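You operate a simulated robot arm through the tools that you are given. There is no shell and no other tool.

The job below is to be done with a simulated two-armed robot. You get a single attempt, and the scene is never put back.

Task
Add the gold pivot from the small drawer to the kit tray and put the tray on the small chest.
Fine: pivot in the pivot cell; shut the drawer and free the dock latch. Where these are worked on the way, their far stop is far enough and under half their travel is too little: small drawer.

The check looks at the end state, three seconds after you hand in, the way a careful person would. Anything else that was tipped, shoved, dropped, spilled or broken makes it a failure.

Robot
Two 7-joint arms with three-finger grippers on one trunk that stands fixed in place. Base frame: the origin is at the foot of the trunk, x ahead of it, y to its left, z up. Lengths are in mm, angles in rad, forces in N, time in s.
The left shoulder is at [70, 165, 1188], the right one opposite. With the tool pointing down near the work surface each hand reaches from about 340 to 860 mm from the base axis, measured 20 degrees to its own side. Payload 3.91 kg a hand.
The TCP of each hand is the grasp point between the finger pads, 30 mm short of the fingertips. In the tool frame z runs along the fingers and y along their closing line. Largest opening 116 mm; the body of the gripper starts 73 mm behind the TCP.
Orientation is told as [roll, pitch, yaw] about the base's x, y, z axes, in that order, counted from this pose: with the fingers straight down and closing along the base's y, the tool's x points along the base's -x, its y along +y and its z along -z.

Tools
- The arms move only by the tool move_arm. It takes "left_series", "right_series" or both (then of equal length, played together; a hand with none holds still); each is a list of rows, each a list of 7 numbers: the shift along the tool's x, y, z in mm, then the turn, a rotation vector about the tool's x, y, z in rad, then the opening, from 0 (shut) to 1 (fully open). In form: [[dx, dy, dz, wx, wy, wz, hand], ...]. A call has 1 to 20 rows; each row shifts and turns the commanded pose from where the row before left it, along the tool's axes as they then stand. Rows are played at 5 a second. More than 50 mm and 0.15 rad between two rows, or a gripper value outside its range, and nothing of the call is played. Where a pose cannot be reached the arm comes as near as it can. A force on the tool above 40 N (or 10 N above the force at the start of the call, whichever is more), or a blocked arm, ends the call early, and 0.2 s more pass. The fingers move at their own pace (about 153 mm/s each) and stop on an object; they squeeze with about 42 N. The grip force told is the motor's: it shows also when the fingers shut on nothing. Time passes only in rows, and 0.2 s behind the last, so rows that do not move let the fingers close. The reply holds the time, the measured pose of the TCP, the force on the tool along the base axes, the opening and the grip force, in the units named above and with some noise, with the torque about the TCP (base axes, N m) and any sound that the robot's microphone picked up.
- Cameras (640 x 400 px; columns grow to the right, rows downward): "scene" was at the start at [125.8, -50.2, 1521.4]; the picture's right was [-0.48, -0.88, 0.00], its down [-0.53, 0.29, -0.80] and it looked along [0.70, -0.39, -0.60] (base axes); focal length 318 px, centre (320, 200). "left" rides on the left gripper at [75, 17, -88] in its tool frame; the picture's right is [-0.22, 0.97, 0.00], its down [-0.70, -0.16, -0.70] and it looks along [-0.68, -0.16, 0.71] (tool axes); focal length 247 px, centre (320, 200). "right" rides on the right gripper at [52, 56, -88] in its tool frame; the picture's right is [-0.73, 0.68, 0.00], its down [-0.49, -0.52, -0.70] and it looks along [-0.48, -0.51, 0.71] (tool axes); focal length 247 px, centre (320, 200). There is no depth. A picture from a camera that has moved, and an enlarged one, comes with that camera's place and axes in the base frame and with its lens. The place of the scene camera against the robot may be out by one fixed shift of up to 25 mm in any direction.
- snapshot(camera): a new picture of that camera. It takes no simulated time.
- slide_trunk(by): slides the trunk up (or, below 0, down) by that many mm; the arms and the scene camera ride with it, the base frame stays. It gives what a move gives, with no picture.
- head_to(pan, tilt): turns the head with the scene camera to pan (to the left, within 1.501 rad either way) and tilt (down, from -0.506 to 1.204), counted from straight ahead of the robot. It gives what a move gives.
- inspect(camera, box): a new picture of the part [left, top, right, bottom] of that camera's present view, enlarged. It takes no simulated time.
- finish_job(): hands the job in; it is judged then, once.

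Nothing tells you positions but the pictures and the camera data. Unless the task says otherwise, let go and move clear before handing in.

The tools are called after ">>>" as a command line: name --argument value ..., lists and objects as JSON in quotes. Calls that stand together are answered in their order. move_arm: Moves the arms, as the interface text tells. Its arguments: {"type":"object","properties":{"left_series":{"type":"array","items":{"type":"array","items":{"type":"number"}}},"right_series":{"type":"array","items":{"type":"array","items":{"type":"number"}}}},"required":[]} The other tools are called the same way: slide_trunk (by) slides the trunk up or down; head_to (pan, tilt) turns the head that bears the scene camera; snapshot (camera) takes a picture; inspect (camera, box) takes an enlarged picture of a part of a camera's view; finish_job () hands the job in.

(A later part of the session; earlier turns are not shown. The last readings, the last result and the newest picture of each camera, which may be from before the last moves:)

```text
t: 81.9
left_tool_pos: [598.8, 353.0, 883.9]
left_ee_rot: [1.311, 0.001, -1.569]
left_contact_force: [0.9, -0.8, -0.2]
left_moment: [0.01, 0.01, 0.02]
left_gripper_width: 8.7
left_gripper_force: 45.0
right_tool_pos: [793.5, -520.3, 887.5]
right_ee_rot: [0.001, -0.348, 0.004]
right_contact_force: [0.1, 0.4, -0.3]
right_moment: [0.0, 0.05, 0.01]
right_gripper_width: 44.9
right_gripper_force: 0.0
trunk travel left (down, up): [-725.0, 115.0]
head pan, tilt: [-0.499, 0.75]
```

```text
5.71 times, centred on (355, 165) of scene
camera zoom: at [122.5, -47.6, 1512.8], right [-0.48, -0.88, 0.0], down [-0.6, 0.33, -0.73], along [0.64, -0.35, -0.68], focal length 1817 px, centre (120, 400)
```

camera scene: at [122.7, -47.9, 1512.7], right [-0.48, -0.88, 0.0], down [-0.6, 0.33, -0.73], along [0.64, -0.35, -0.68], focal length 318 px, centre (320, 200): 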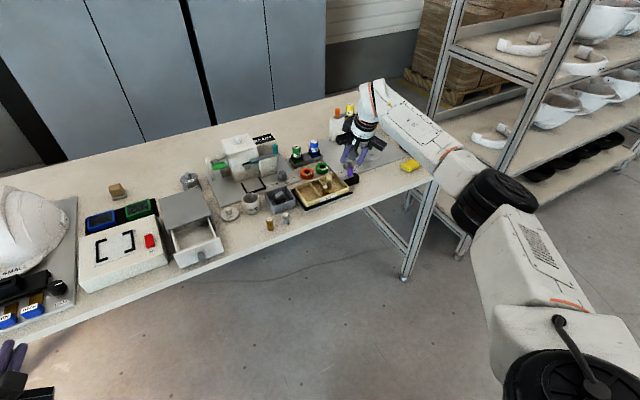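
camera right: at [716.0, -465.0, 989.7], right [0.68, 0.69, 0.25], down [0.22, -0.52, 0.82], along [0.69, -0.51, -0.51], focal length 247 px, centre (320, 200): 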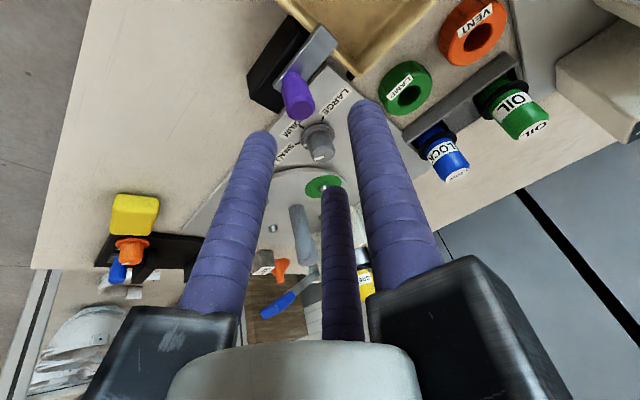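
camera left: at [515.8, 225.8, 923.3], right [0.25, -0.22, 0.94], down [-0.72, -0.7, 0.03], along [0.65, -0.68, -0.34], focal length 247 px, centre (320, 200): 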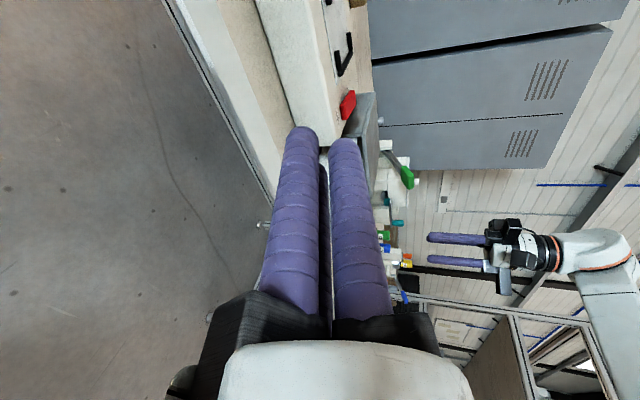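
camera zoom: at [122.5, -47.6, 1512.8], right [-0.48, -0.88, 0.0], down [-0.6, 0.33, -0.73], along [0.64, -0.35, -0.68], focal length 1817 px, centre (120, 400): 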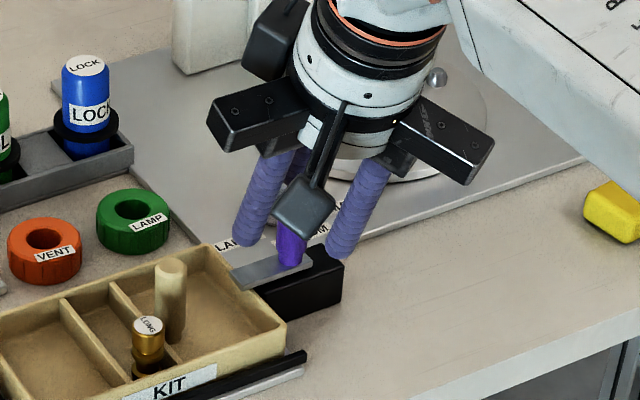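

>>> move_arm --right_series '[[3.3, 0, 8.6, 0, 0, 0, 0.39], [3.3, 0, 8.6, 0, 0, 0, 0.39], [0, 0, 0, 0, 0, 0, 0.39]]'

>>> inspect --camera "right" --box '[200, 0, 440, 200]'

>>> inspect --camera "scene" --box '[320, 140, 380, 200]'

```text
t: 82.7
left_tool_pos: [598.4, 351.6, 884.6]
left_ee_rot: [1.311, -0.001, -1.569]
left_contact_force: [0.0, 0.5, -0.7]
left_moment: [-0.03, -0.03, 0.01]
left_gripper_width: 8.9
left_gripper_force: 45.1
right_tool_pos: [793.2, -520.8, 868.2]
right_ee_rot: [0.0, -0.348, 0.005]
right_contact_force: [0.3, -0.1, 0.1]
right_moment: [-0.02, -0.02, -0.01]
right_gripper_width: 45.0
right_gripper_force: 0.0
trunk travel left (down, up): [-725.0, 115.0]
head pan, tilt: [-0.499, 0.75]
```

```text
2.00 times, centred on (320, 100) of right
camera zoom: at [713.9, -465.3, 934.1], right [0.68, 0.69, 0.25], down [0.22, -0.52, 0.82], along [0.69, -0.51, -0.51], focal length 494 px, centre (320, 400)
```

zoom: 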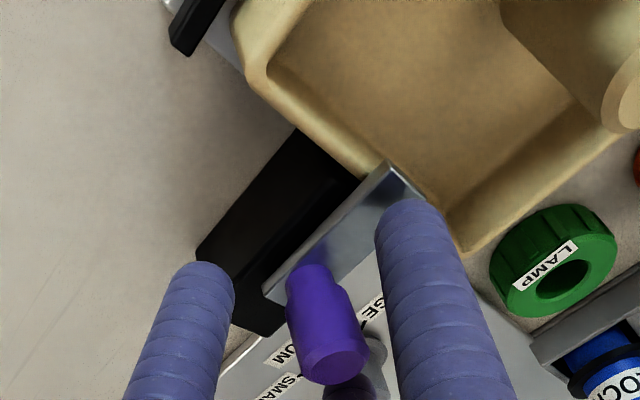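

```text
6.67 times, centred on (350, 170) of scene
camera zoom: at [122.6, -47.8, 1512.8], right [-0.48, -0.88, 0.0], down [-0.6, 0.33, -0.73], along [0.64, -0.35, -0.68], focal length 2120 px, centre (120, 400)
```

zoom: 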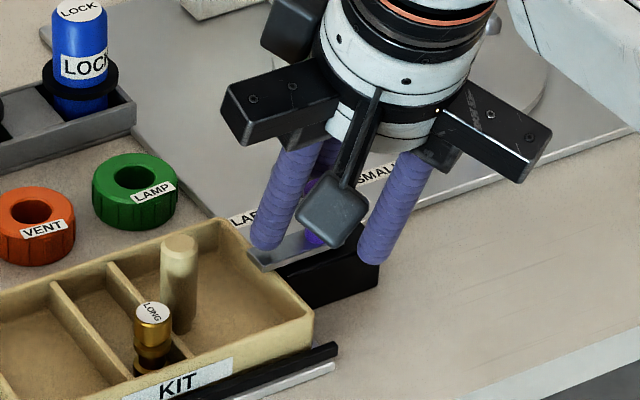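

The knob is between the fingers. Closing on it.

>>> move_arm --right_series '[[0, 0, 0, 0, 0, 0, 0.25], [0, 0, 0, 0, 0, 0, 0.12], [0, 0, 0, 0, 0, 0, 0], [0, 0, 0, 0, 0, 0, 0]]'

>>> inspect --camera "right" --box '[200, 0, 440, 200]'

```text
t: 83.7
left_tool_pos: [598.6, 351.1, 883.8]
left_ee_rot: [1.31, 0.0, -1.57]
left_contact_force: [0.3, -0.2, -0.3]
left_moment: [0.02, 0.01, -0.02]
left_gripper_width: 8.8
left_gripper_force: 44.8
right_tool_pos: [795.0, -521.2, 869.7]
right_ee_rot: [-0.002, -0.35, 0.005]
right_contact_force: [16.5, -7.8, 9.2]
right_moment: [0.08, 0.15, -0.03]
right_gripper_width: 19.8
right_gripper_force: 44.7
trunk travel left (down, up): [-725.0, 115.0]
head pan, tilt: [-0.499, 0.75]
```

```text
2.00 times, centred on (320, 100) of right
camera zoom: at [715.4, -465.8, 934.8], right [0.68, 0.69, 0.25], down [0.22, -0.52, 0.82], along [0.7, -0.51, -0.51], focal length 494 px, centre (320, 400)
```

zoom: 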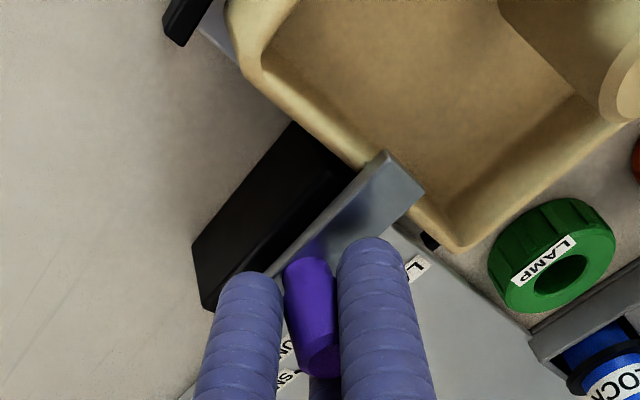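

Gripped (19.8 mm) with a little side load. I'll relax that and try pulling the latch along −y gently.

>>> move_arm --right_series '[[-2.4, 0, -0.7, 0, 0, 0, 0], [0, -3, 0, 0, 0, 0, 0], [0, -3, 0, 0, 0, 0, 0], [0, 0, 0, 0, 0, 0, 0]]'

>>> inspect --camera "right" --box '[200, 0, 440, 200]'

```text
t: 84.7
left_tool_pos: [597.6, 352.1, 884.5]
left_ee_rot: [1.308, 0.0, -1.568]
left_contact_force: [1.6, -0.3, 0.3]
left_moment: [0.02, 0.0, 0.02]
left_gripper_width: 8.9
left_gripper_force: 44.8
right_tool_pos: [795.7, -526.6, 870.7]
right_ee_rot: [-0.001, -0.346, 0.004]
right_contact_force: [2.5, 0.9, -1.0]
right_moment: [0.58, 0.55, 0.13]
right_gripper_width: 19.4
right_gripper_force: 45.1
trunk travel left (down, up): [-725.0, 115.0]
head pan, tilt: [-0.499, 0.75]
```

```text
2.00 times, centred on (320, 100) of right
camera zoom: at [715.8, -470.8, 935.4], right [0.68, 0.69, 0.25], down [0.22, -0.52, 0.82], along [0.69, -0.51, -0.51], focal length 494 px, centre (320, 400)
```

zoom: 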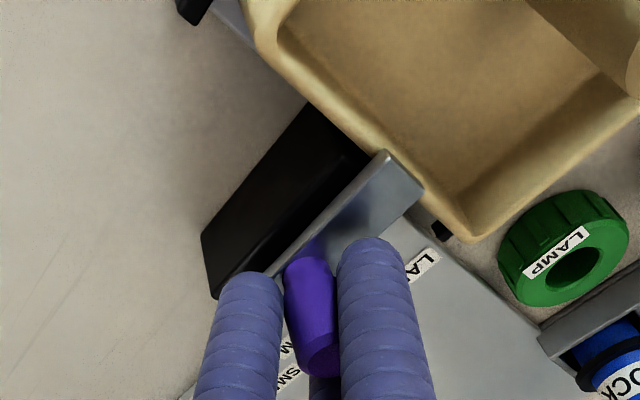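

The bar slides with the hand — it's a sliding bolt. I'll keep drawing it back.

>>> move_arm --right_series '[[0, -3, 0, 0, 0, 0, 0], [0, -3, 0, 0, 0, 0, 0], [0, -3, 0, 0, 0, 0, 0], [0, -3, 0, 0, 0, 0, 0], [0, 0, 0, 0, 0, 0, 0]]'

>>> inspect --camera "right" --box '[200, 0, 440, 200]'

```text
t: 85.9
left_tool_pos: [597.8, 354.0, 883.3]
left_ee_rot: [1.31, -0.001, -1.569]
left_contact_force: [0.0, 0.9, -0.9]
left_moment: [-0.02, -0.01, -0.01]
left_gripper_width: 9.3
left_gripper_force: 45.2
right_tool_pos: [795.9, -535.8, 870.5]
right_ee_rot: [0.0, -0.343, 0.008]
right_contact_force: [-8.7, 11.8, -9.3]
right_moment: [0.09, 0.48, 0.14]
right_gripper_width: 19.7
right_gripper_force: 44.8
trunk travel left (down, up): [-725.0, 115.0]
head pan, tilt: [-0.499, 0.75]
```

```text
2.00 times, centred on (320, 100) of right
camera zoom: at [715.9, -481.2, 935.6], right [0.68, 0.69, 0.25], down [0.23, -0.52, 0.82], along [0.69, -0.51, -0.51], focal length 494 px, centre (320, 400)
```

zoom: 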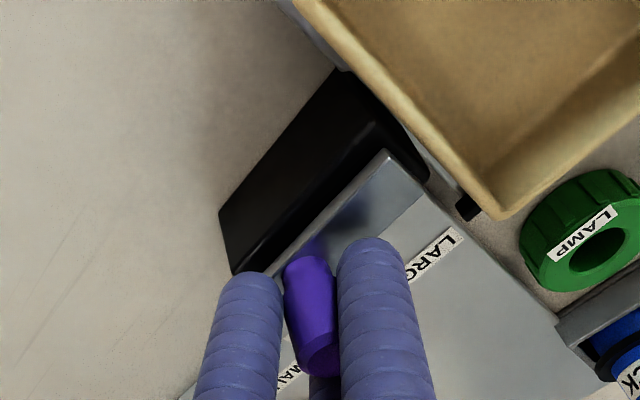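

The bar is clear of the tray rim; a load of ~12 N suggests the stop is near. I'll pull a little more to be sure it's fully back.

>>> move_arm --right_series '[[0, -2, 0, 0, 0, 0, 0], [0, -2, 0, 0, 0, 0, 0], [0, 0, 0, 0, 0, 0, 0]]'

>>> inspect --camera "right" --box '[200, 0, 440, 200]'

>>> inspect --camera "scene" --box '[320, 140, 390, 200]'

```text
t: 86.8
left_tool_pos: [599.4, 350.1, 884.7]
left_ee_rot: [1.31, 0.0, -1.572]
left_contact_force: [0.3, 0.0, -1.0]
left_moment: [0.0, 0.0, 0.02]
left_gripper_width: 9.1
left_gripper_force: 45.0
right_tool_pos: [795.5, -537.2, 870.2]
right_ee_rot: [0.008, -0.342, 0.008]
right_contact_force: [-0.8, 12.6, 0.4]
right_moment: [-0.09, 0.56, 0.11]
right_gripper_width: 19.5
right_gripper_force: 45.2
trunk travel left (down, up): [-725.0, 115.0]
head pan, tilt: [-0.499, 0.75]
stopped in row 3 (right hand): the force on the tool passed its limit at 41 N (the readings are from after the stop); the commanded pose is now the measured one
```

```text
2.00 times, centred on (320, 100) of right
camera zoom: at [715.8, -482.3, 936.2], right [0.68, 0.69, 0.25], down [0.23, -0.53, 0.82], along [0.69, -0.5, -0.52], focal length 494 px, centre (320, 400)
```

zoom: 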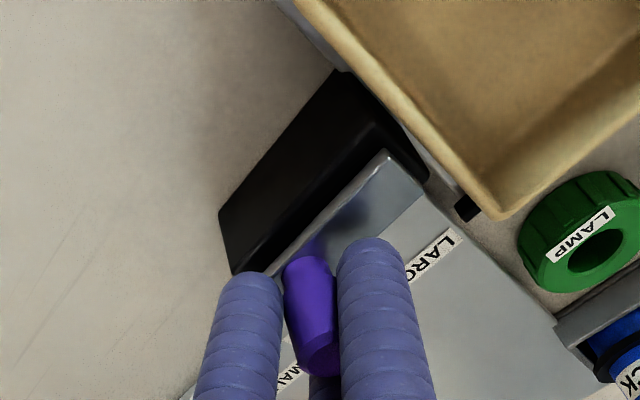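

```text
6.67 times, centred on (355, 170) of scene
camera zoom: at [123.1, -46.9, 1513.2], right [-0.48, -0.88, 0.0], down [-0.6, 0.33, -0.73], along [0.64, -0.35, -0.68], focal length 2120 px, centre (87, 400)
```

zoom: 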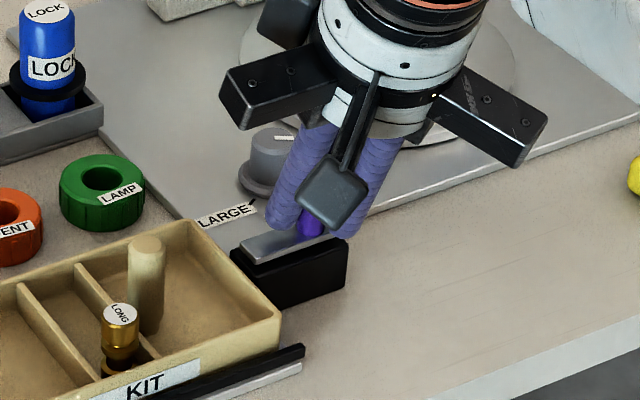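

The latch is hard against its far stop and clear of the tray. I'll open the fingers modestly and back off along the tool axis.

>>> move_arm --right_series '[[0, 1, 0, 0, 0, 0, 0], [0, 0, 0, 0, 0, 0, 0.28], [0, 0, 0, 0, 0, 0, 0.28], [0, 0, -15, 0, 0, 0, 0.28], [0, 0, -25, 0, 0, 0, 0.28], [0, 0, -30, 0, 0, 0, 0.28], [0, 0, -20, 0, 0, 0, 0.28]]'

>>> inspect --camera "scene" --box '[310, 140, 380, 200]'

>>> snapshot --camera "right"

```text
t: 88.3
left_tool_pos: [599.0, 350.2, 883.3]
left_ee_rot: [1.311, 0.0, -1.572]
left_contact_force: [-0.1, -0.6, -0.3]
left_moment: [0.01, 0.01, -0.03]
left_gripper_width: 9.0
left_gripper_force: 45.0
right_tool_pos: [764.5, -539.8, 954.4]
right_ee_rot: [0.005, -0.342, 0.004]
right_contact_force: [0.4, 0.0, 0.2]
right_moment: [0.03, 0.01, 0.0]
right_gripper_width: 32.8
right_gripper_force: 0.0
trunk travel left (down, up): [-725.0, 115.0]
head pan, tilt: [-0.499, 0.75]
```

```text
6.67 times, centred on (345, 170) of scene
camera zoom: at [122.1, -47.6, 1512.8], right [-0.48, -0.88, 0.0], down [-0.6, 0.33, -0.73], along [0.64, -0.35, -0.68], focal length 2120 px, centre (153, 400)
```

zoom: 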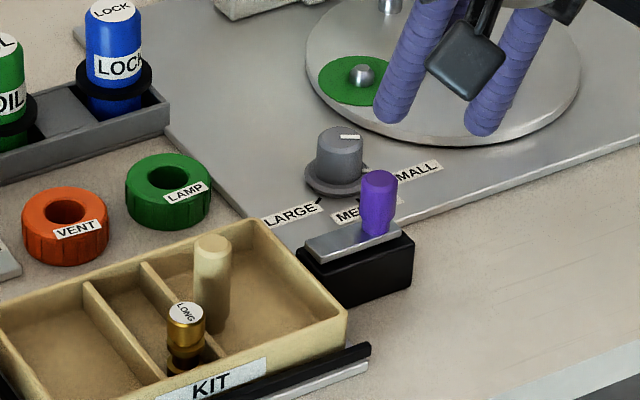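

```text
taken
camera right: at [684.0, -484.9, 1020.5], right [0.68, 0.69, 0.25], down [0.23, -0.53, 0.82], along [0.69, -0.5, -0.52], focal length 247 px, centre (320, 200)
```

right: 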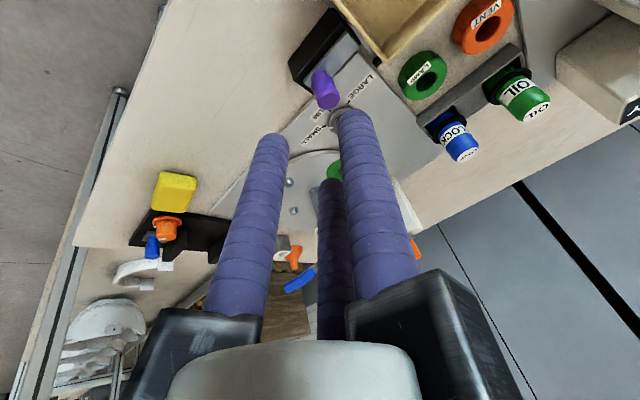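

The latch is free and the tray still sits in its dock. Now I'll bring the left hand (fingers closed) back in front of the knob to push the drawer shut before moving the tray.

>>> move_arm --left_series '[[-40, 0, 0, 0, 0, 0, 0], [-40, 0, 0, 0, 0, 0, 0], [-40, 0, 0, 0, 0, 0, 0], [-40, 0, 0, 0, 0, 0, 0], [-40, 0, 0, 0, 0, 0, 0], [-40, 0, 0, 0, 0, 0, 0], [-40, -12, 3.2, 0, 0, 0, 0], [-40, -13, 3.4, 0, 0, 0, 0], [-40.5, -13, 3.4, 0, 0, 0, 0], [0, 0, 0, 0, 0, 0, 0]]'

>>> snapshot --camera "left"

>>> snapshot --camera "scene"

```text
t: 90.5
left_tool_pos: [598.6, -11.0, 844.7]
left_ee_rot: [1.308, -0.001, -1.572]
left_contact_force: [-0.1, 0.5, -0.7]
left_moment: [0.0, -0.02, 0.0]
left_gripper_width: 9.2
left_gripper_force: 45.5
right_tool_pos: [764.9, -538.7, 955.0]
right_ee_rot: [0.003, -0.342, 0.007]
right_contact_force: [0.4, -0.1, 0.3]
right_moment: [-0.05, -0.01, 0.01]
right_gripper_width: 32.6
right_gripper_force: 0.0
trunk travel left (down, up): [-725.0, 115.0]
head pan, tilt: [-0.499, 0.75]
```

```text
taken
camera left: at [516.8, 64.5, 884.8], right [0.25, -0.22, 0.94], down [-0.72, -0.7, 0.03], along [0.65, -0.68, -0.33], focal length 247 px, centre (320, 200)
```

left: 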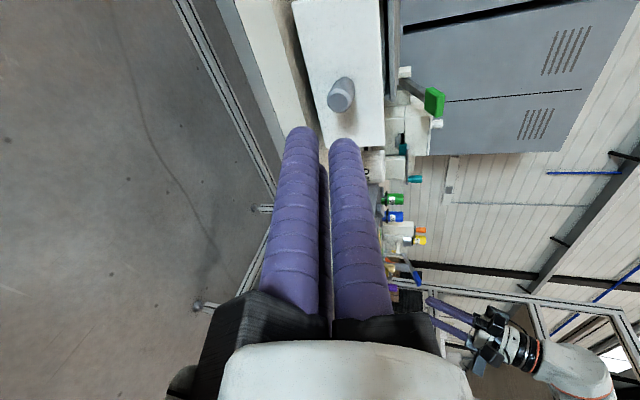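

```text
taken
camera scene: at [122.8, -46.2, 1512.8], right [-0.48, -0.88, 0.0], down [-0.6, 0.33, -0.73], along [0.64, -0.35, -0.68], focal length 318 px, centre (320, 200)
```

scene: 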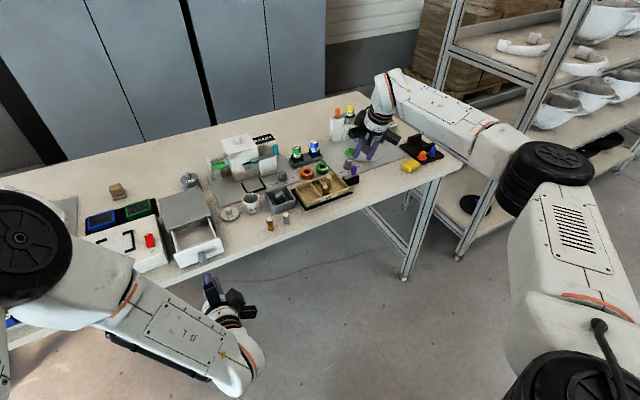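

Aligned with the knob. I'll advance until contact and push the drawer in.

>>> move_arm --left_series '[[0, 3.9, 14.5, 0, 0, 0, 0], [0, 3.9, 14.5, 0, 0, 0, 0], [0, 3.1, 11.6, 0, 0, 0, 0], [0, 2.1, 7.7, 0, 0, 0, 0], [0, 2.1, 7.7, 0, 0, 0, 0]]'

>>> inspect --camera "scene" --box '[150, 180, 270, 300]'

>>> inspect --camera "left" --box '[250, 50, 430, 200]'

```text
t: 91.8
left_tool_pos: [655.9, -10.7, 845.4]
left_ee_rot: [1.311, 0.0, -1.57]
left_contact_force: [0.7, 0.0, 0.0]
left_moment: [-0.02, 0.03, 0.0]
left_gripper_width: 9.1
left_gripper_force: 45.0
right_tool_pos: [763.9, -540.0, 953.6]
right_ee_rot: [0.004, -0.341, 0.006]
right_contact_force: [1.4, -0.7, 0.7]
right_moment: [-0.01, 0.0, 0.03]
right_gripper_width: 32.7
right_gripper_force: 0.0
trunk travel left (down, up): [-725.0, 115.0]
head pan, tilt: [-0.499, 0.75]
```

```text
3.33 times, centred on (210, 240) of scene
camera zoom: at [122.6, -48.0, 1512.8], right [-0.48, -0.88, 0.0], down [-0.6, 0.33, -0.73], along [0.64, -0.35, -0.68], focal length 1060 px, centre (687, 67)
```

zoom: 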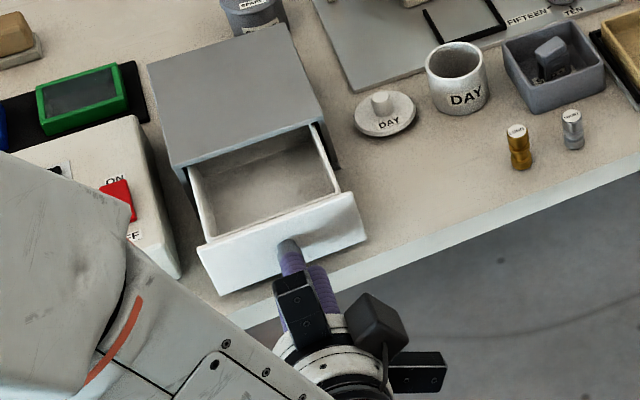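

```text
2.67 times, centred on (340, 125) of left
camera zoom: at [574.8, 64.2, 884.7], right [0.25, -0.22, 0.94], down [-0.72, -0.7, 0.03], along [0.65, -0.68, -0.34], focal length 659 px, centre (267, 400)
```

zoom: 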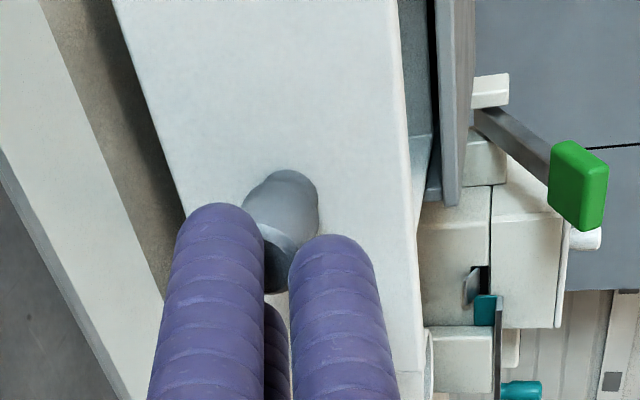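

>>> move_arm --left_series '[[0, 2.07, 7.73, 0, 0, 0, 0], [0, 2.07, 7.73, 0, 0, 0, 0], [0, 2.6, 9.66, 0, 0, 0, 0], [0, 2.6, 9.66, 0, 0, 0, 0], [0, 2.6, 9.66, 0, 0, 0, 0], [0, 2.6, 9.66, 0, 0, 0, 0], [0, 0, 0, 0, 0, 0, 0]]'

>>> inspect --camera "scene" --box '[150, 180, 270, 300]'

```text
t: 93.3
left_tool_pos: [712.7, -10.2, 844.7]
left_ee_rot: [1.309, 0.001, -1.572]
left_contact_force: [-0.2, -0.1, 3.0]
left_moment: [0.01, -0.06, 0.04]
left_gripper_width: 8.8
left_gripper_force: 44.8
right_tool_pos: [763.0, -539.7, 955.3]
right_ee_rot: [0.004, -0.344, 0.008]
right_contact_force: [-0.4, 0.0, 0.6]
right_moment: [-0.02, 0.01, 0.0]
right_gripper_width: 32.6
right_gripper_force: 0.0
trunk travel left (down, up): [-725.0, 115.0]
head pan, tilt: [-0.499, 0.75]
```

```text
3.33 times, centred on (210, 240) of scene
camera zoom: at [122.2, -47.9, 1512.8], right [-0.48, -0.88, 0.0], down [-0.6, 0.33, -0.73], along [0.64, -0.35, -0.68], focal length 1060 px, centre (687, 67)
```

zoom: 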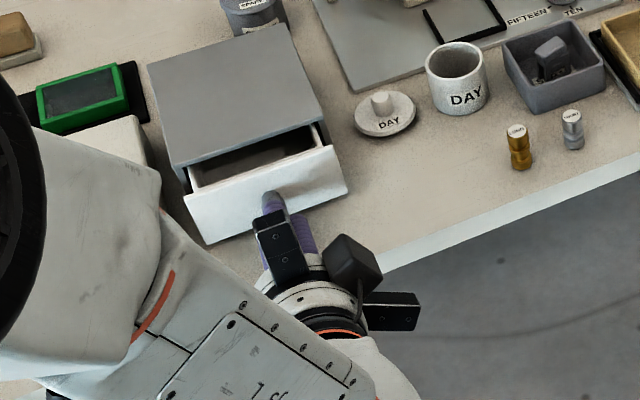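

>>> move_arm --left_series '[[0, 2.07, 7.73, 0, 0, 0, 0], [0, 2.07, 7.73, 0, 0, 0, 0], [0, 1.55, 5.8, 0, 0, 0, 0], [0, 0, 0, 0, 0, 0, 0]]'

>>> inspect --camera "scene" --box '[150, 180, 270, 300]'

>>> inspect --camera "left" --box '[250, 0, 430, 150]'

```text
t: 94.3
left_tool_pos: [736.1, -10.1, 845.4]
left_ee_rot: [1.31, -0.002, -1.57]
left_contact_force: [0.9, -0.3, 1.8]
left_moment: [-0.04, -0.04, 0.01]
left_gripper_width: 9.0
left_gripper_force: 44.6
right_tool_pos: [763.1, -539.3, 954.9]
right_ee_rot: [0.005, -0.345, 0.007]
right_contact_force: [0.6, -0.6, 0.0]
right_moment: [-0.04, 0.02, 0.0]
right_gripper_width: 32.9
right_gripper_force: 0.1
trunk travel left (down, up): [-725.0, 115.0]
head pan, tilt: [-0.499, 0.75]
```

```text
3.33 times, centred on (210, 240) of scene
camera zoom: at [122.4, -47.9, 1512.8], right [-0.48, -0.88, 0.0], down [-0.6, 0.33, -0.73], along [0.64, -0.35, -0.68], focal length 1060 px, centre (687, 67)
```

zoom: 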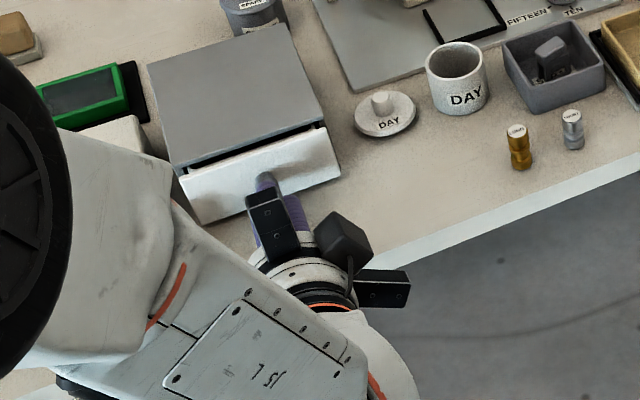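

```text
2.67 times, centred on (340, 75) of left
camera zoom: at [653.3, 64.7, 885.0], right [0.25, -0.22, 0.94], down [-0.72, -0.7, 0.03], along [0.65, -0.68, -0.33], focal length 659 px, centre (267, 533)
```

zoom: 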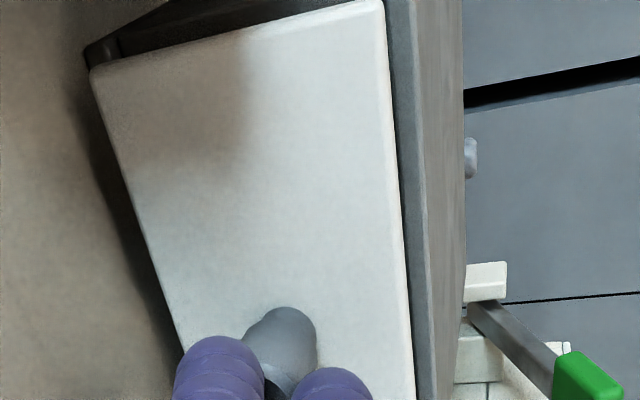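

A gap of about 10 mm remains. I'll continue in small steps until resistance.

>>> move_arm --left_series '[[0, 1.04, 3.86, 0, 0, 0, 0], [0, 1.04, 3.86, 0, 0, 0, 0], [0, 0.52, 1.93, 0, 0, 0, 0], [0, 0, 0, 0, 0, 0, 0]]'

>>> inspect --camera "left" --box '[250, 0, 430, 150]'

```text
t: 95.3
left_tool_pos: [743.3, -9.2, 844.9]
left_ee_rot: [1.309, 0.0, -1.57]
left_contact_force: [-7.8, 1.9, 1.7]
left_moment: [0.01, 0.01, 0.09]
left_gripper_width: 9.1
left_gripper_force: 45.0
right_tool_pos: [762.3, -540.3, 954.8]
right_ee_rot: [0.006, -0.344, 0.006]
right_contact_force: [0.2, -0.3, 0.8]
right_moment: [0.05, 0.02, -0.03]
right_gripper_width: 32.4
right_gripper_force: 0.0
trunk travel left (down, up): [-725.0, 115.0]
head pan, tilt: [-0.499, 0.75]
```

```text
2.67 times, centred on (340, 75) of left
camera zoom: at [661.5, 64.6, 885.2], right [0.25, -0.22, 0.94], down [-0.72, -0.7, 0.03], along [0.65, -0.68, -0.34], focal length 659 px, centre (267, 533)
```

zoom: 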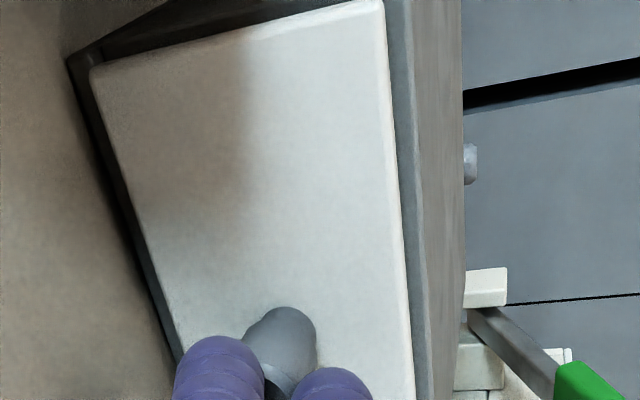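

>>> move_arm --left_series '[[0, 0.52, 1.93, 0, 0, 0, 0], [0, 0.26, 0.97, 0, 0, 0, 0], [0, 0, 0, 0, 0, 0, 0]]'

>>> inspect --camera "scene" --box '[150, 170, 270, 290]'

```text
t: 96.2
left_tool_pos: [744.3, -9.8, 845.2]
left_ee_rot: [1.308, 0.001, -1.57]
left_contact_force: [-29.2, 3.9, -2.2]
left_moment: [0.04, 0.34, 0.21]
left_gripper_width: 9.2
left_gripper_force: 45.4
right_tool_pos: [761.2, -541.1, 956.1]
right_ee_rot: [0.004, -0.346, 0.007]
right_contact_force: [-0.1, -0.3, 1.5]
right_moment: [-0.01, 0.0, -0.04]
right_gripper_width: 32.4
right_gripper_force: 0.0
trunk travel left (down, up): [-725.0, 115.0]
head pan, tilt: [-0.499, 0.75]
```

```text
3.33 times, centred on (210, 230) of scene
camera zoom: at [118.4, -47.4, 1513.0], right [-0.48, -0.88, 0.0], down [-0.6, 0.33, -0.73], along [0.64, -0.35, -0.68], focal length 1060 px, centre (687, 100)
```

zoom: 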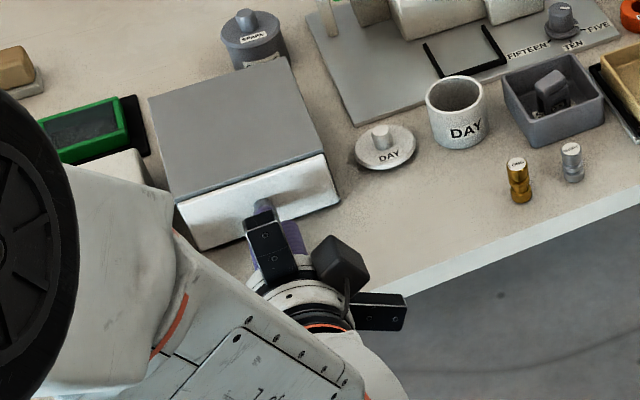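

The drawer is shut (29 N resistance at its stop). I'll withdraw the left hand straight back and park it to the left.

>>> move_arm --left_series '[[0, -1.3, -4.8, 0, 0, 0, 0], [0, -5.2, -19.3, 0, 0, 0, 0], [0, -7.8, -29, 0, 0, 0, 0], [0, -10.4, -38.6, 0, 0, 0, 0], [0, -10.4, -38.6, 0, 0, 0, 0], [40, 9, -2.4, 0, 0, 0, 0], [40, 9, -2.4, 0, 0, 0, 0], [40, 9, -2.4, 0, 0, 0, 0], [40, 9, -2.4, 0, 0, 0, 0], [40, 0, 0, 0, 0, 0, 0], [40, 0, 0, 0, 0, 0, 0], [40, 0, 0, 0, 0, 0, 0], [40, 0, 0, 0, 0, 0, 0], [40, 0, 0, 0, 0, 0, 0]]'

>>> snapshot --camera "scene"

>>> inspect --camera "scene" --box '[150, 170, 270, 290]'

```text
t: 99.2
left_tool_pos: [613.4, 349.3, 883.0]
left_ee_rot: [1.31, 0.003, -1.572]
left_contact_force: [0.3, -0.4, -0.1]
left_moment: [-0.02, -0.01, 0.03]
left_gripper_width: 9.0
left_gripper_force: 45.9
right_tool_pos: [764.7, -541.4, 953.6]
right_ee_rot: [0.007, -0.34, 0.005]
right_contact_force: [1.0, -0.9, -0.9]
right_moment: [0.0, 0.01, 0.01]
right_gripper_width: 32.2
right_gripper_force: 0.1
trunk travel left (down, up): [-725.0, 115.0]
head pan, tilt: [-0.499, 0.75]
```

```text
taken
camera scene: at [123.2, -49.5, 1512.6], right [-0.48, -0.88, 0.0], down [-0.6, 0.33, -0.73], along [0.64, -0.35, -0.68], focal length 318 px, centre (320, 200)
```

scene: 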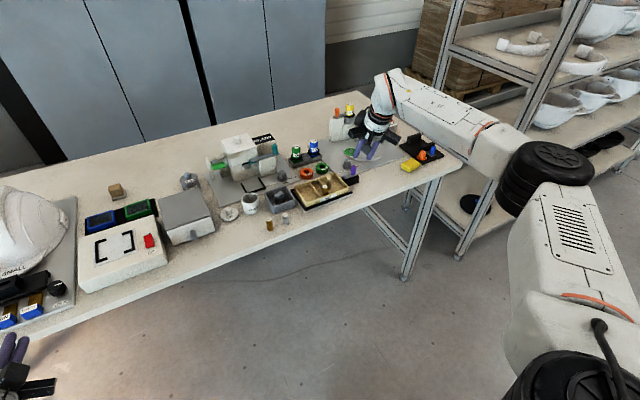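

```text
3.33 times, centred on (210, 230) of scene
camera zoom: at [123.2, -49.5, 1512.6], right [-0.48, -0.88, 0.0], down [-0.6, 0.33, -0.73], along [0.64, -0.35, -0.68], focal length 1060 px, centre (687, 100)
```

zoom: 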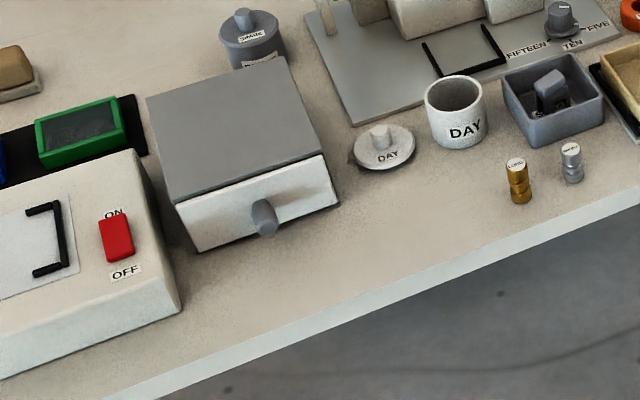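

The drawer is closed and everything else is undisturbed. Now the tray: I'll bring the right hand above its handle post, tool still pitched, fingers at ~36 mm.

>>> move_arm --right_series '[[0.9, 32.1, 7, 0, 0, 0, 0.31], [0.9, 32.1, 7, 0, 0, 0, 0.31], [0.9, 32.1, 7, 0, 0, 0, 0.31], [0, 0, 0, 0, 0, 0, 0.31]]'

>>> inspect --camera "right" --box '[200, 0, 440, 200]'

>>> inspect --camera "scene" --box '[290, 130, 380, 220]'

```text
t: 100.2
left_tool_pos: [613.2, 349.1, 883.5]
left_ee_rot: [1.311, -0.001, -1.57]
left_contact_force: [0.0, 0.2, 0.0]
left_moment: [0.0, -0.05, -0.01]
left_gripper_width: 9.0
left_gripper_force: 45.2
right_tool_pos: [767.5, -444.9, 934.5]
right_ee_rot: [0.006, -0.344, 0.006]
right_contact_force: [0.4, 0.0, -0.9]
right_moment: [0.02, -0.05, 0.03]
right_gripper_width: 36.2
right_gripper_force: 0.1
trunk travel left (down, up): [-725.0, 115.0]
head pan, tilt: [-0.499, 0.75]
```

```text
2.00 times, centred on (320, 100) of right
camera zoom: at [688.2, -389.0, 999.9], right [0.68, 0.69, 0.25], down [0.23, -0.53, 0.82], along [0.69, -0.5, -0.51], focal length 494 px, centre (320, 400)
```

zoom: 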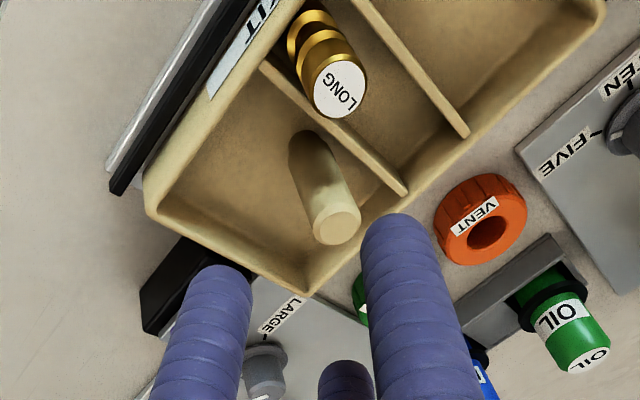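

```text
4.44 times, centred on (335, 175) of scene
camera zoom: at [122.3, -48.3, 1512.8], right [-0.48, -0.88, 0.0], down [-0.6, 0.33, -0.73], along [0.64, -0.35, -0.68], focal length 1413 px, centre (253, 311)
```

zoom: 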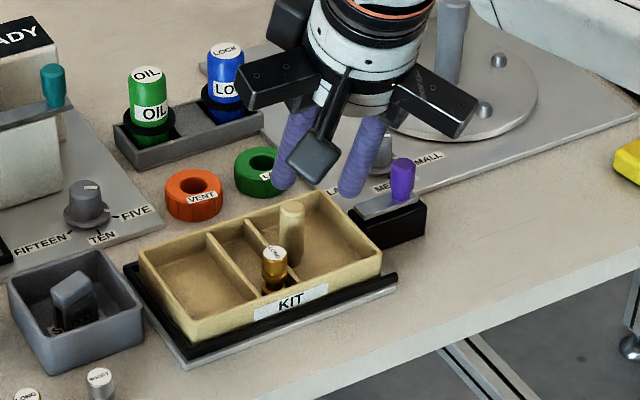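

Post at about (802, −442) as expected. I'll descend along the tool axis in stages.

>>> move_arm --right_series '[[0, 0, 18, 0, 0, 0, 0.31], [0, 0, 18, 0, 0, 0, 0.31], [0, 0, 18, 0, 0, 0, 0.31], [0, 0, 0, 0, 0, 0, 0.31]]'

>>> inspect --camera "right" --box '[200, 0, 440, 200]'

>>> inspect --camera "scene" --box '[300, 140, 370, 210]'

```text
t: 101.2
left_tool_pos: [612.9, 349.7, 883.6]
left_ee_rot: [1.31, 0.0, -1.571]
left_contact_force: [0.1, 0.3, 0.9]
left_moment: [0.01, 0.01, 0.02]
left_gripper_width: 8.8
left_gripper_force: 45.4
right_tool_pos: [786.1, -444.1, 882.9]
right_ee_rot: [0.006, -0.343, 0.009]
right_contact_force: [-0.2, -0.3, 0.3]
right_moment: [0.02, 0.01, 0.01]
right_gripper_width: 36.1
right_gripper_force: 0.1
trunk travel left (down, up): [-725.0, 115.0]
head pan, tilt: [-0.499, 0.75]
```

```text
2.00 times, centred on (320, 100) of right
camera zoom: at [706.9, -388.9, 949.0], right [0.68, 0.69, 0.25], down [0.23, -0.53, 0.82], along [0.69, -0.5, -0.51], focal length 494 px, centre (320, 400)
```

zoom: 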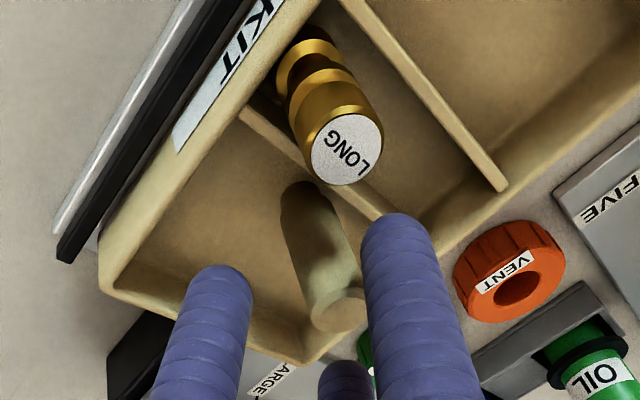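

```text
5.71 times, centred on (335, 175) of scene
camera zoom: at [122.3, -47.9, 1512.8], right [-0.48, -0.88, 0.0], down [-0.6, 0.33, -0.73], along [0.64, -0.35, -0.68], focal length 1817 px, centre (234, 343)
```

zoom: 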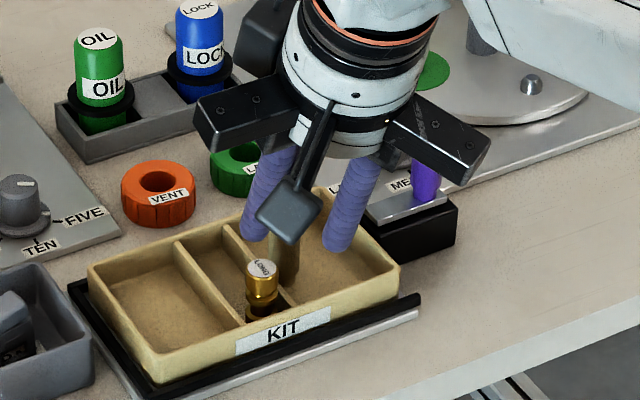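

>>> move_arm --right_series '[[0, -0.5, 10, 0, 0, 0, 0.31], [0, 0, 10, 0, 0, 0, 0.31], [0, 0, 5, 0, 0, 0, 0.31], [0, 0, 0, 0, 0, 0, 0.31]]'

>>> inspect --camera "right" --box '[200, 0, 440, 200]'

>>> inspect --camera "scene" --box '[300, 150, 360, 210]'

```text
t: 102.2
left_tool_pos: [613.8, 350.7, 883.4]
left_ee_rot: [1.311, -0.002, -1.57]
left_contact_force: [0.2, 0.0, 0.8]
left_moment: [0.02, 0.0, -0.02]
left_gripper_width: 9.2
left_gripper_force: 45.4
right_tool_pos: [795.0, -443.2, 859.5]
right_ee_rot: [0.006, -0.342, 0.008]
right_contact_force: [0.4, 0.0, 0.1]
right_moment: [-0.02, 0.0, -0.02]
right_gripper_width: 35.8
right_gripper_force: 0.1
trunk travel left (down, up): [-725.0, 115.0]
head pan, tilt: [-0.499, 0.75]
```

```text
2.00 times, centred on (320, 100) of right
camera zoom: at [715.4, -388.6, 925.2], right [0.68, 0.69, 0.25], down [0.23, -0.53, 0.82], along [0.69, -0.5, -0.52], focal length 494 px, centre (320, 400)
```

zoom: 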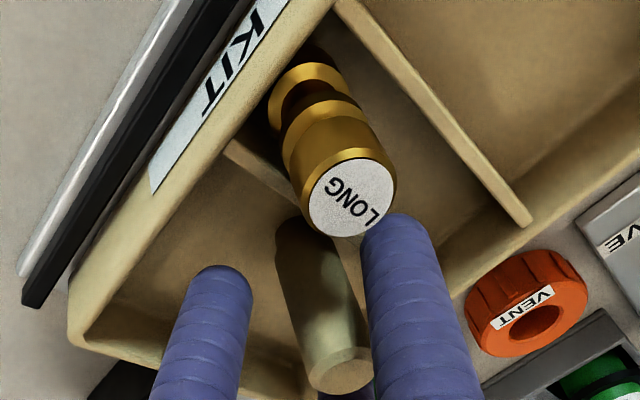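

```text
6.67 times, centred on (330, 180) of scene
camera zoom: at [122.6, -47.8, 1512.7], right [-0.48, -0.88, 0.0], down [-0.6, 0.33, -0.73], along [0.64, -0.35, -0.68], focal length 2120 px, centre (253, 333)
```

zoom: 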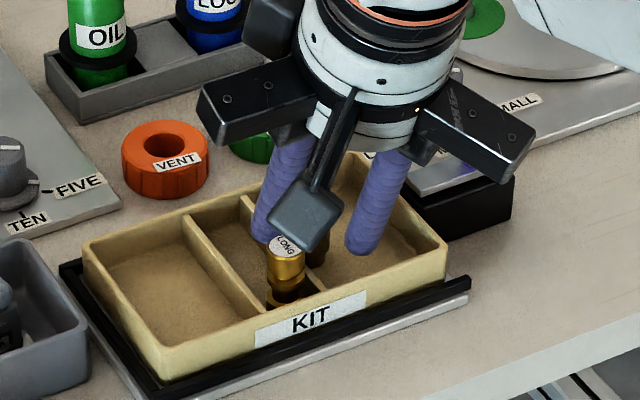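

Fingers are around the post with clearance to the pivot. Closing slowly.

>>> move_arm --right_series '[[0, 0, 0, 0, 0, 0, 0.26], [0, 0, 0, 0, 0, 0, 0.22], [0, 0, 0, 0, 0, 0, 0.18], [0, 0, 0, 0, 0, 0, 0.1], [0, 0, 0, 0, 0, 0, 0], [0, 0, 0, 0, 0, 0, 0]]'

>>> inspect --camera "right" --box '[200, 0, 440, 200]'

>>> inspect --camera "scene" --box '[300, 150, 360, 210]'

```text
t: 103.5
left_tool_pos: [612.4, 349.9, 883.0]
left_ee_rot: [1.311, 0.001, -1.57]
left_contact_force: [-0.2, -0.5, 0.8]
left_moment: [-0.03, 0.02, 0.02]
left_gripper_width: 9.0
left_gripper_force: 44.5
right_tool_pos: [794.0, -443.2, 859.2]
right_ee_rot: [0.006, -0.344, 0.008]
right_contact_force: [0.0, -0.4, 2.4]
right_moment: [0.0, 0.09, 0.01]
right_gripper_width: 20.2
right_gripper_force: 41.9
trunk travel left (down, up): [-725.0, 115.0]
head pan, tilt: [-0.499, 0.75]
```

```text
2.00 times, centred on (320, 100) of right
camera zoom: at [715.3, -388.5, 925.7], right [0.68, 0.69, 0.25], down [0.23, -0.53, 0.82], along [0.69, -0.5, -0.51], focal length 494 px, centre (320, 400)
```

zoom: 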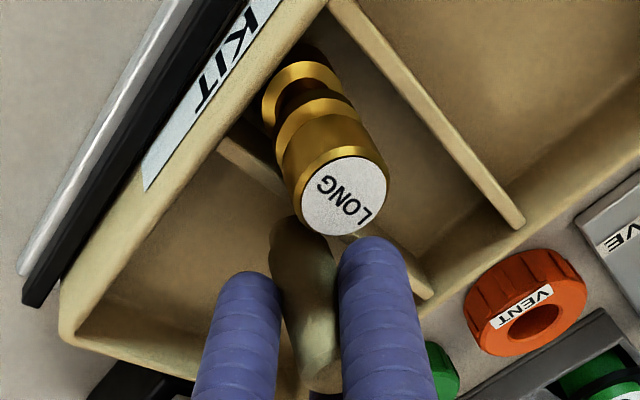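

```text
6.67 times, centred on (330, 180) of scene
camera zoom: at [122.4, -47.6, 1512.8], right [-0.48, -0.88, 0.0], down [-0.6, 0.33, -0.73], along [0.64, -0.35, -0.68], focal length 2120 px, centre (253, 333)
```

zoom: 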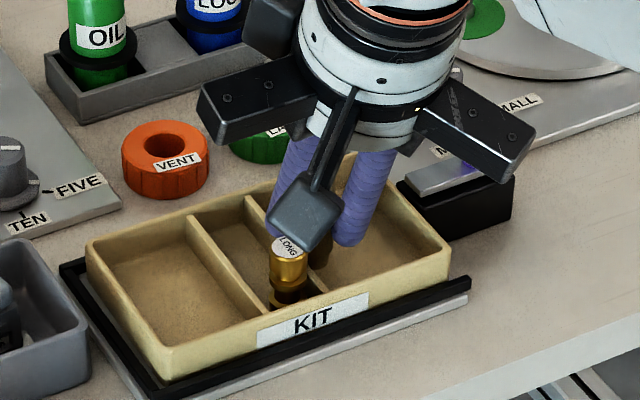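

The post is gripped with near-zero residual force. I'll lift straight up 10 mm and check that the tray stays level.

>>> move_arm --right_series '[[-1.01, 0, -2.82, 0, 0, 0, 0], [-1.01, 0, -2.82, 0, 0, 0, 0], [-1.35, 0, -3.77, 0, 0, 0, 0], [0, 0, 0, 0, 0, 0, 0]]'

>>> inspect --camera "right" --box '[200, 0, 440, 200]'

>>> inspect --camera "scene" --box '[290, 140, 380, 220]'

```text
t: 104.5
left_tool_pos: [612.7, 349.6, 883.0]
left_ee_rot: [1.311, 0.0, -1.571]
left_contact_force: [1.1, -0.4, 0.4]
left_moment: [0.02, 0.02, 0.01]
left_gripper_width: 8.8
left_gripper_force: 45.3
right_tool_pos: [795.1, -442.7, 868.9]
right_ee_rot: [0.004, -0.343, 0.006]
right_contact_force: [0.5, 0.5, -1.0]
right_moment: [-0.02, -0.01, 0.01]
right_gripper_width: 20.4
right_gripper_force: 42.0
trunk travel left (down, up): [-725.0, 115.0]
head pan, tilt: [-0.499, 0.75]
```

```text
2.00 times, centred on (320, 100) of right
camera zoom: at [715.4, -388.9, 934.8], right [0.68, 0.69, 0.25], down [0.23, -0.53, 0.82], along [0.69, -0.5, -0.52], focal length 494 px, centre (320, 400)
```

zoom: 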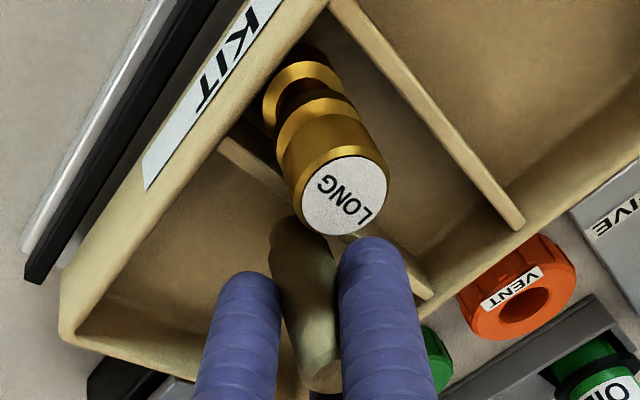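

```text
5.00 times, centred on (335, 180) of scene
camera zoom: at [122.9, -47.9, 1512.7], right [-0.48, -0.88, 0.0], down [-0.6, 0.33, -0.73], along [0.64, -0.35, -0.68], focal length 1590 px, centre (245, 300)
```

zoom: 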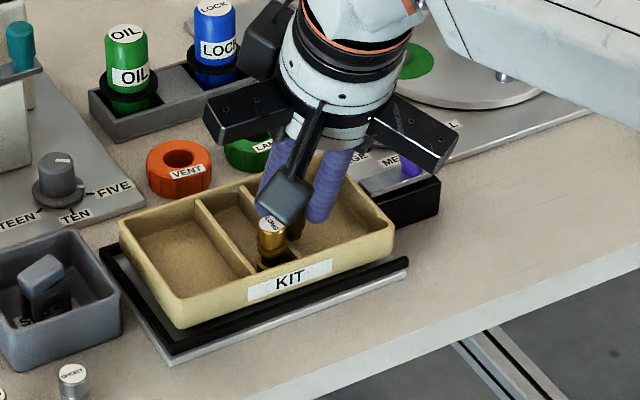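

The tray lifts level and light, with the pivot still in its cell. I'll raise it to a safe height.

>>> move_arm --right_series '[[-2, 0, -5.65, 0, 0, 0, 0], [-3.4, 0, -9.4, 0, 0, 0, 0], [-4.04, 0, -11.3, 0, 0, 0, 0], [-4.04, 0, -11.3, 0, 0, 0, 0], [-4.04, 0, -11.3, 0, 0, 0, 0], [-4.04, 0, -11.3, 0, 0, 0, 0], [-4.04, 0, -11.3, 0, 0, 0, 0], [-3.4, 0, -9.4, 0, 0, 0, 0], [-2, 0, -5.65, 0, 0, 0, 0], [0, 0, 0, 0, 0, 0, 0]]'

>>> inspect --camera "scene" --box '[270, 110, 400, 220]'

>>> snapshot --camera "right"

```text
t: 106.8
left_tool_pos: [613.6, 349.3, 882.5]
left_ee_rot: [1.311, 0.001, -1.57]
left_contact_force: [0.1, -0.8, -0.2]
left_moment: [0.03, 0.02, -0.02]
left_gripper_width: 8.9
left_gripper_force: 44.5
right_tool_pos: [794.7, -445.1, 960.8]
right_ee_rot: [0.006, -0.344, 0.008]
right_contact_force: [0.0, 1.0, -0.4]
right_moment: [0.0, 0.02, -0.01]
right_gripper_width: 20.3
right_gripper_force: 42.2
trunk travel left (down, up): [-725.0, 115.0]
head pan, tilt: [-0.499, 0.75]
```

```text
3.64 times, centred on (335, 165) of scene
camera zoom: at [123.0, -48.0, 1512.7], right [-0.48, -0.88, 0.0], down [-0.6, 0.33, -0.73], along [0.64, -0.35, -0.68], focal length 1156 px, centre (266, 327)
```

zoom: 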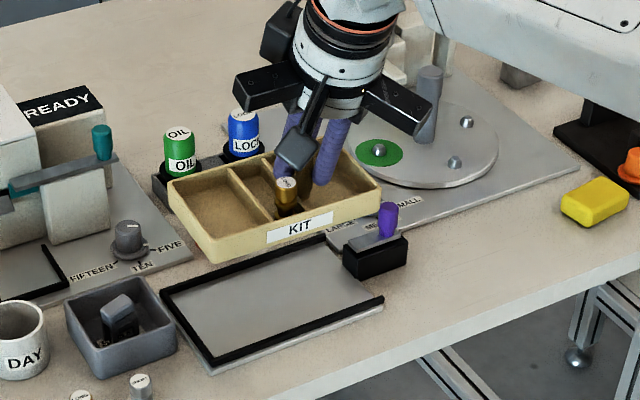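

```text
taken
camera right: at [715.4, -389.2, 1027.3], right [0.68, 0.69, 0.25], down [0.23, -0.53, 0.82], along [0.69, -0.5, -0.52], focal length 247 px, centre (320, 200)
```

right: 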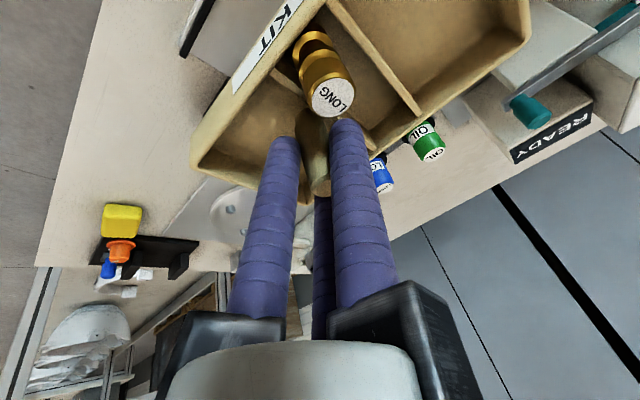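

The tray is level and the pivot is in its cell. I'll carry it across toward the chest at constant height.

>>> move_arm --right_series '[[0, 8, 0, 0, 0, 0, 0], [0, 16, 0, 0, 0, 0, 0], [0, 25, 0, 0, 0, 0, 0], [0, 25, 0, 0, 0, 0, 0], [0, 25, 0, 0, 0, 0, 0], [0, 25, 0, 0, 0, 0, 0], [0, 25, 0, 0, 0, 0, 0], [0, 25, 0, 0, 0, 0, 0], [0, 25, 0, 0, 0, 0, 0], [0, 16, 0, 0, 0, 0, 0], [0, 8, 0, 0, 0, 0, 0]]'

>>> snapshot --camera "scene"

>>> snapshot --camera "right"

```text
t: 109.2
left_tool_pos: [613.5, 350.5, 883.2]
left_ee_rot: [1.312, 0.001, -1.571]
left_contact_force: [-0.4, 0.2, -0.1]
left_moment: [-0.02, -0.01, -0.01]
left_gripper_width: 8.7
left_gripper_force: 44.7
right_tool_pos: [792.5, -220.8, 962.7]
right_ee_rot: [0.005, -0.342, 0.007]
right_contact_force: [0.0, 0.3, -0.8]
right_moment: [-0.04, -0.03, 0.01]
right_gripper_width: 20.1
right_gripper_force: 42.3
trunk travel left (down, up): [-725.0, 115.0]
head pan, tilt: [-0.499, 0.75]
```

```text
taken
camera scene: at [123.0, -47.6, 1512.7], right [-0.48, -0.88, 0.0], down [-0.6, 0.33, -0.73], along [0.64, -0.35, -0.68], focal length 318 px, centre (320, 200)
```

scene: 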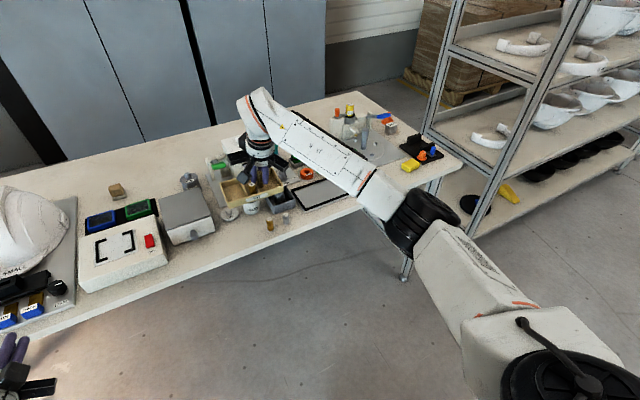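

```text
taken
camera right: at [713.6, -165.4, 1028.3], right [0.68, 0.69, 0.25], down [0.23, -0.53, 0.82], along [0.69, -0.5, -0.52], focal length 247 px, centre (320, 200)
```

right: 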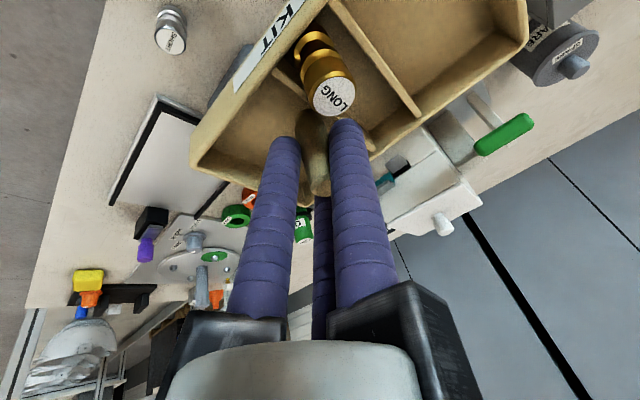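

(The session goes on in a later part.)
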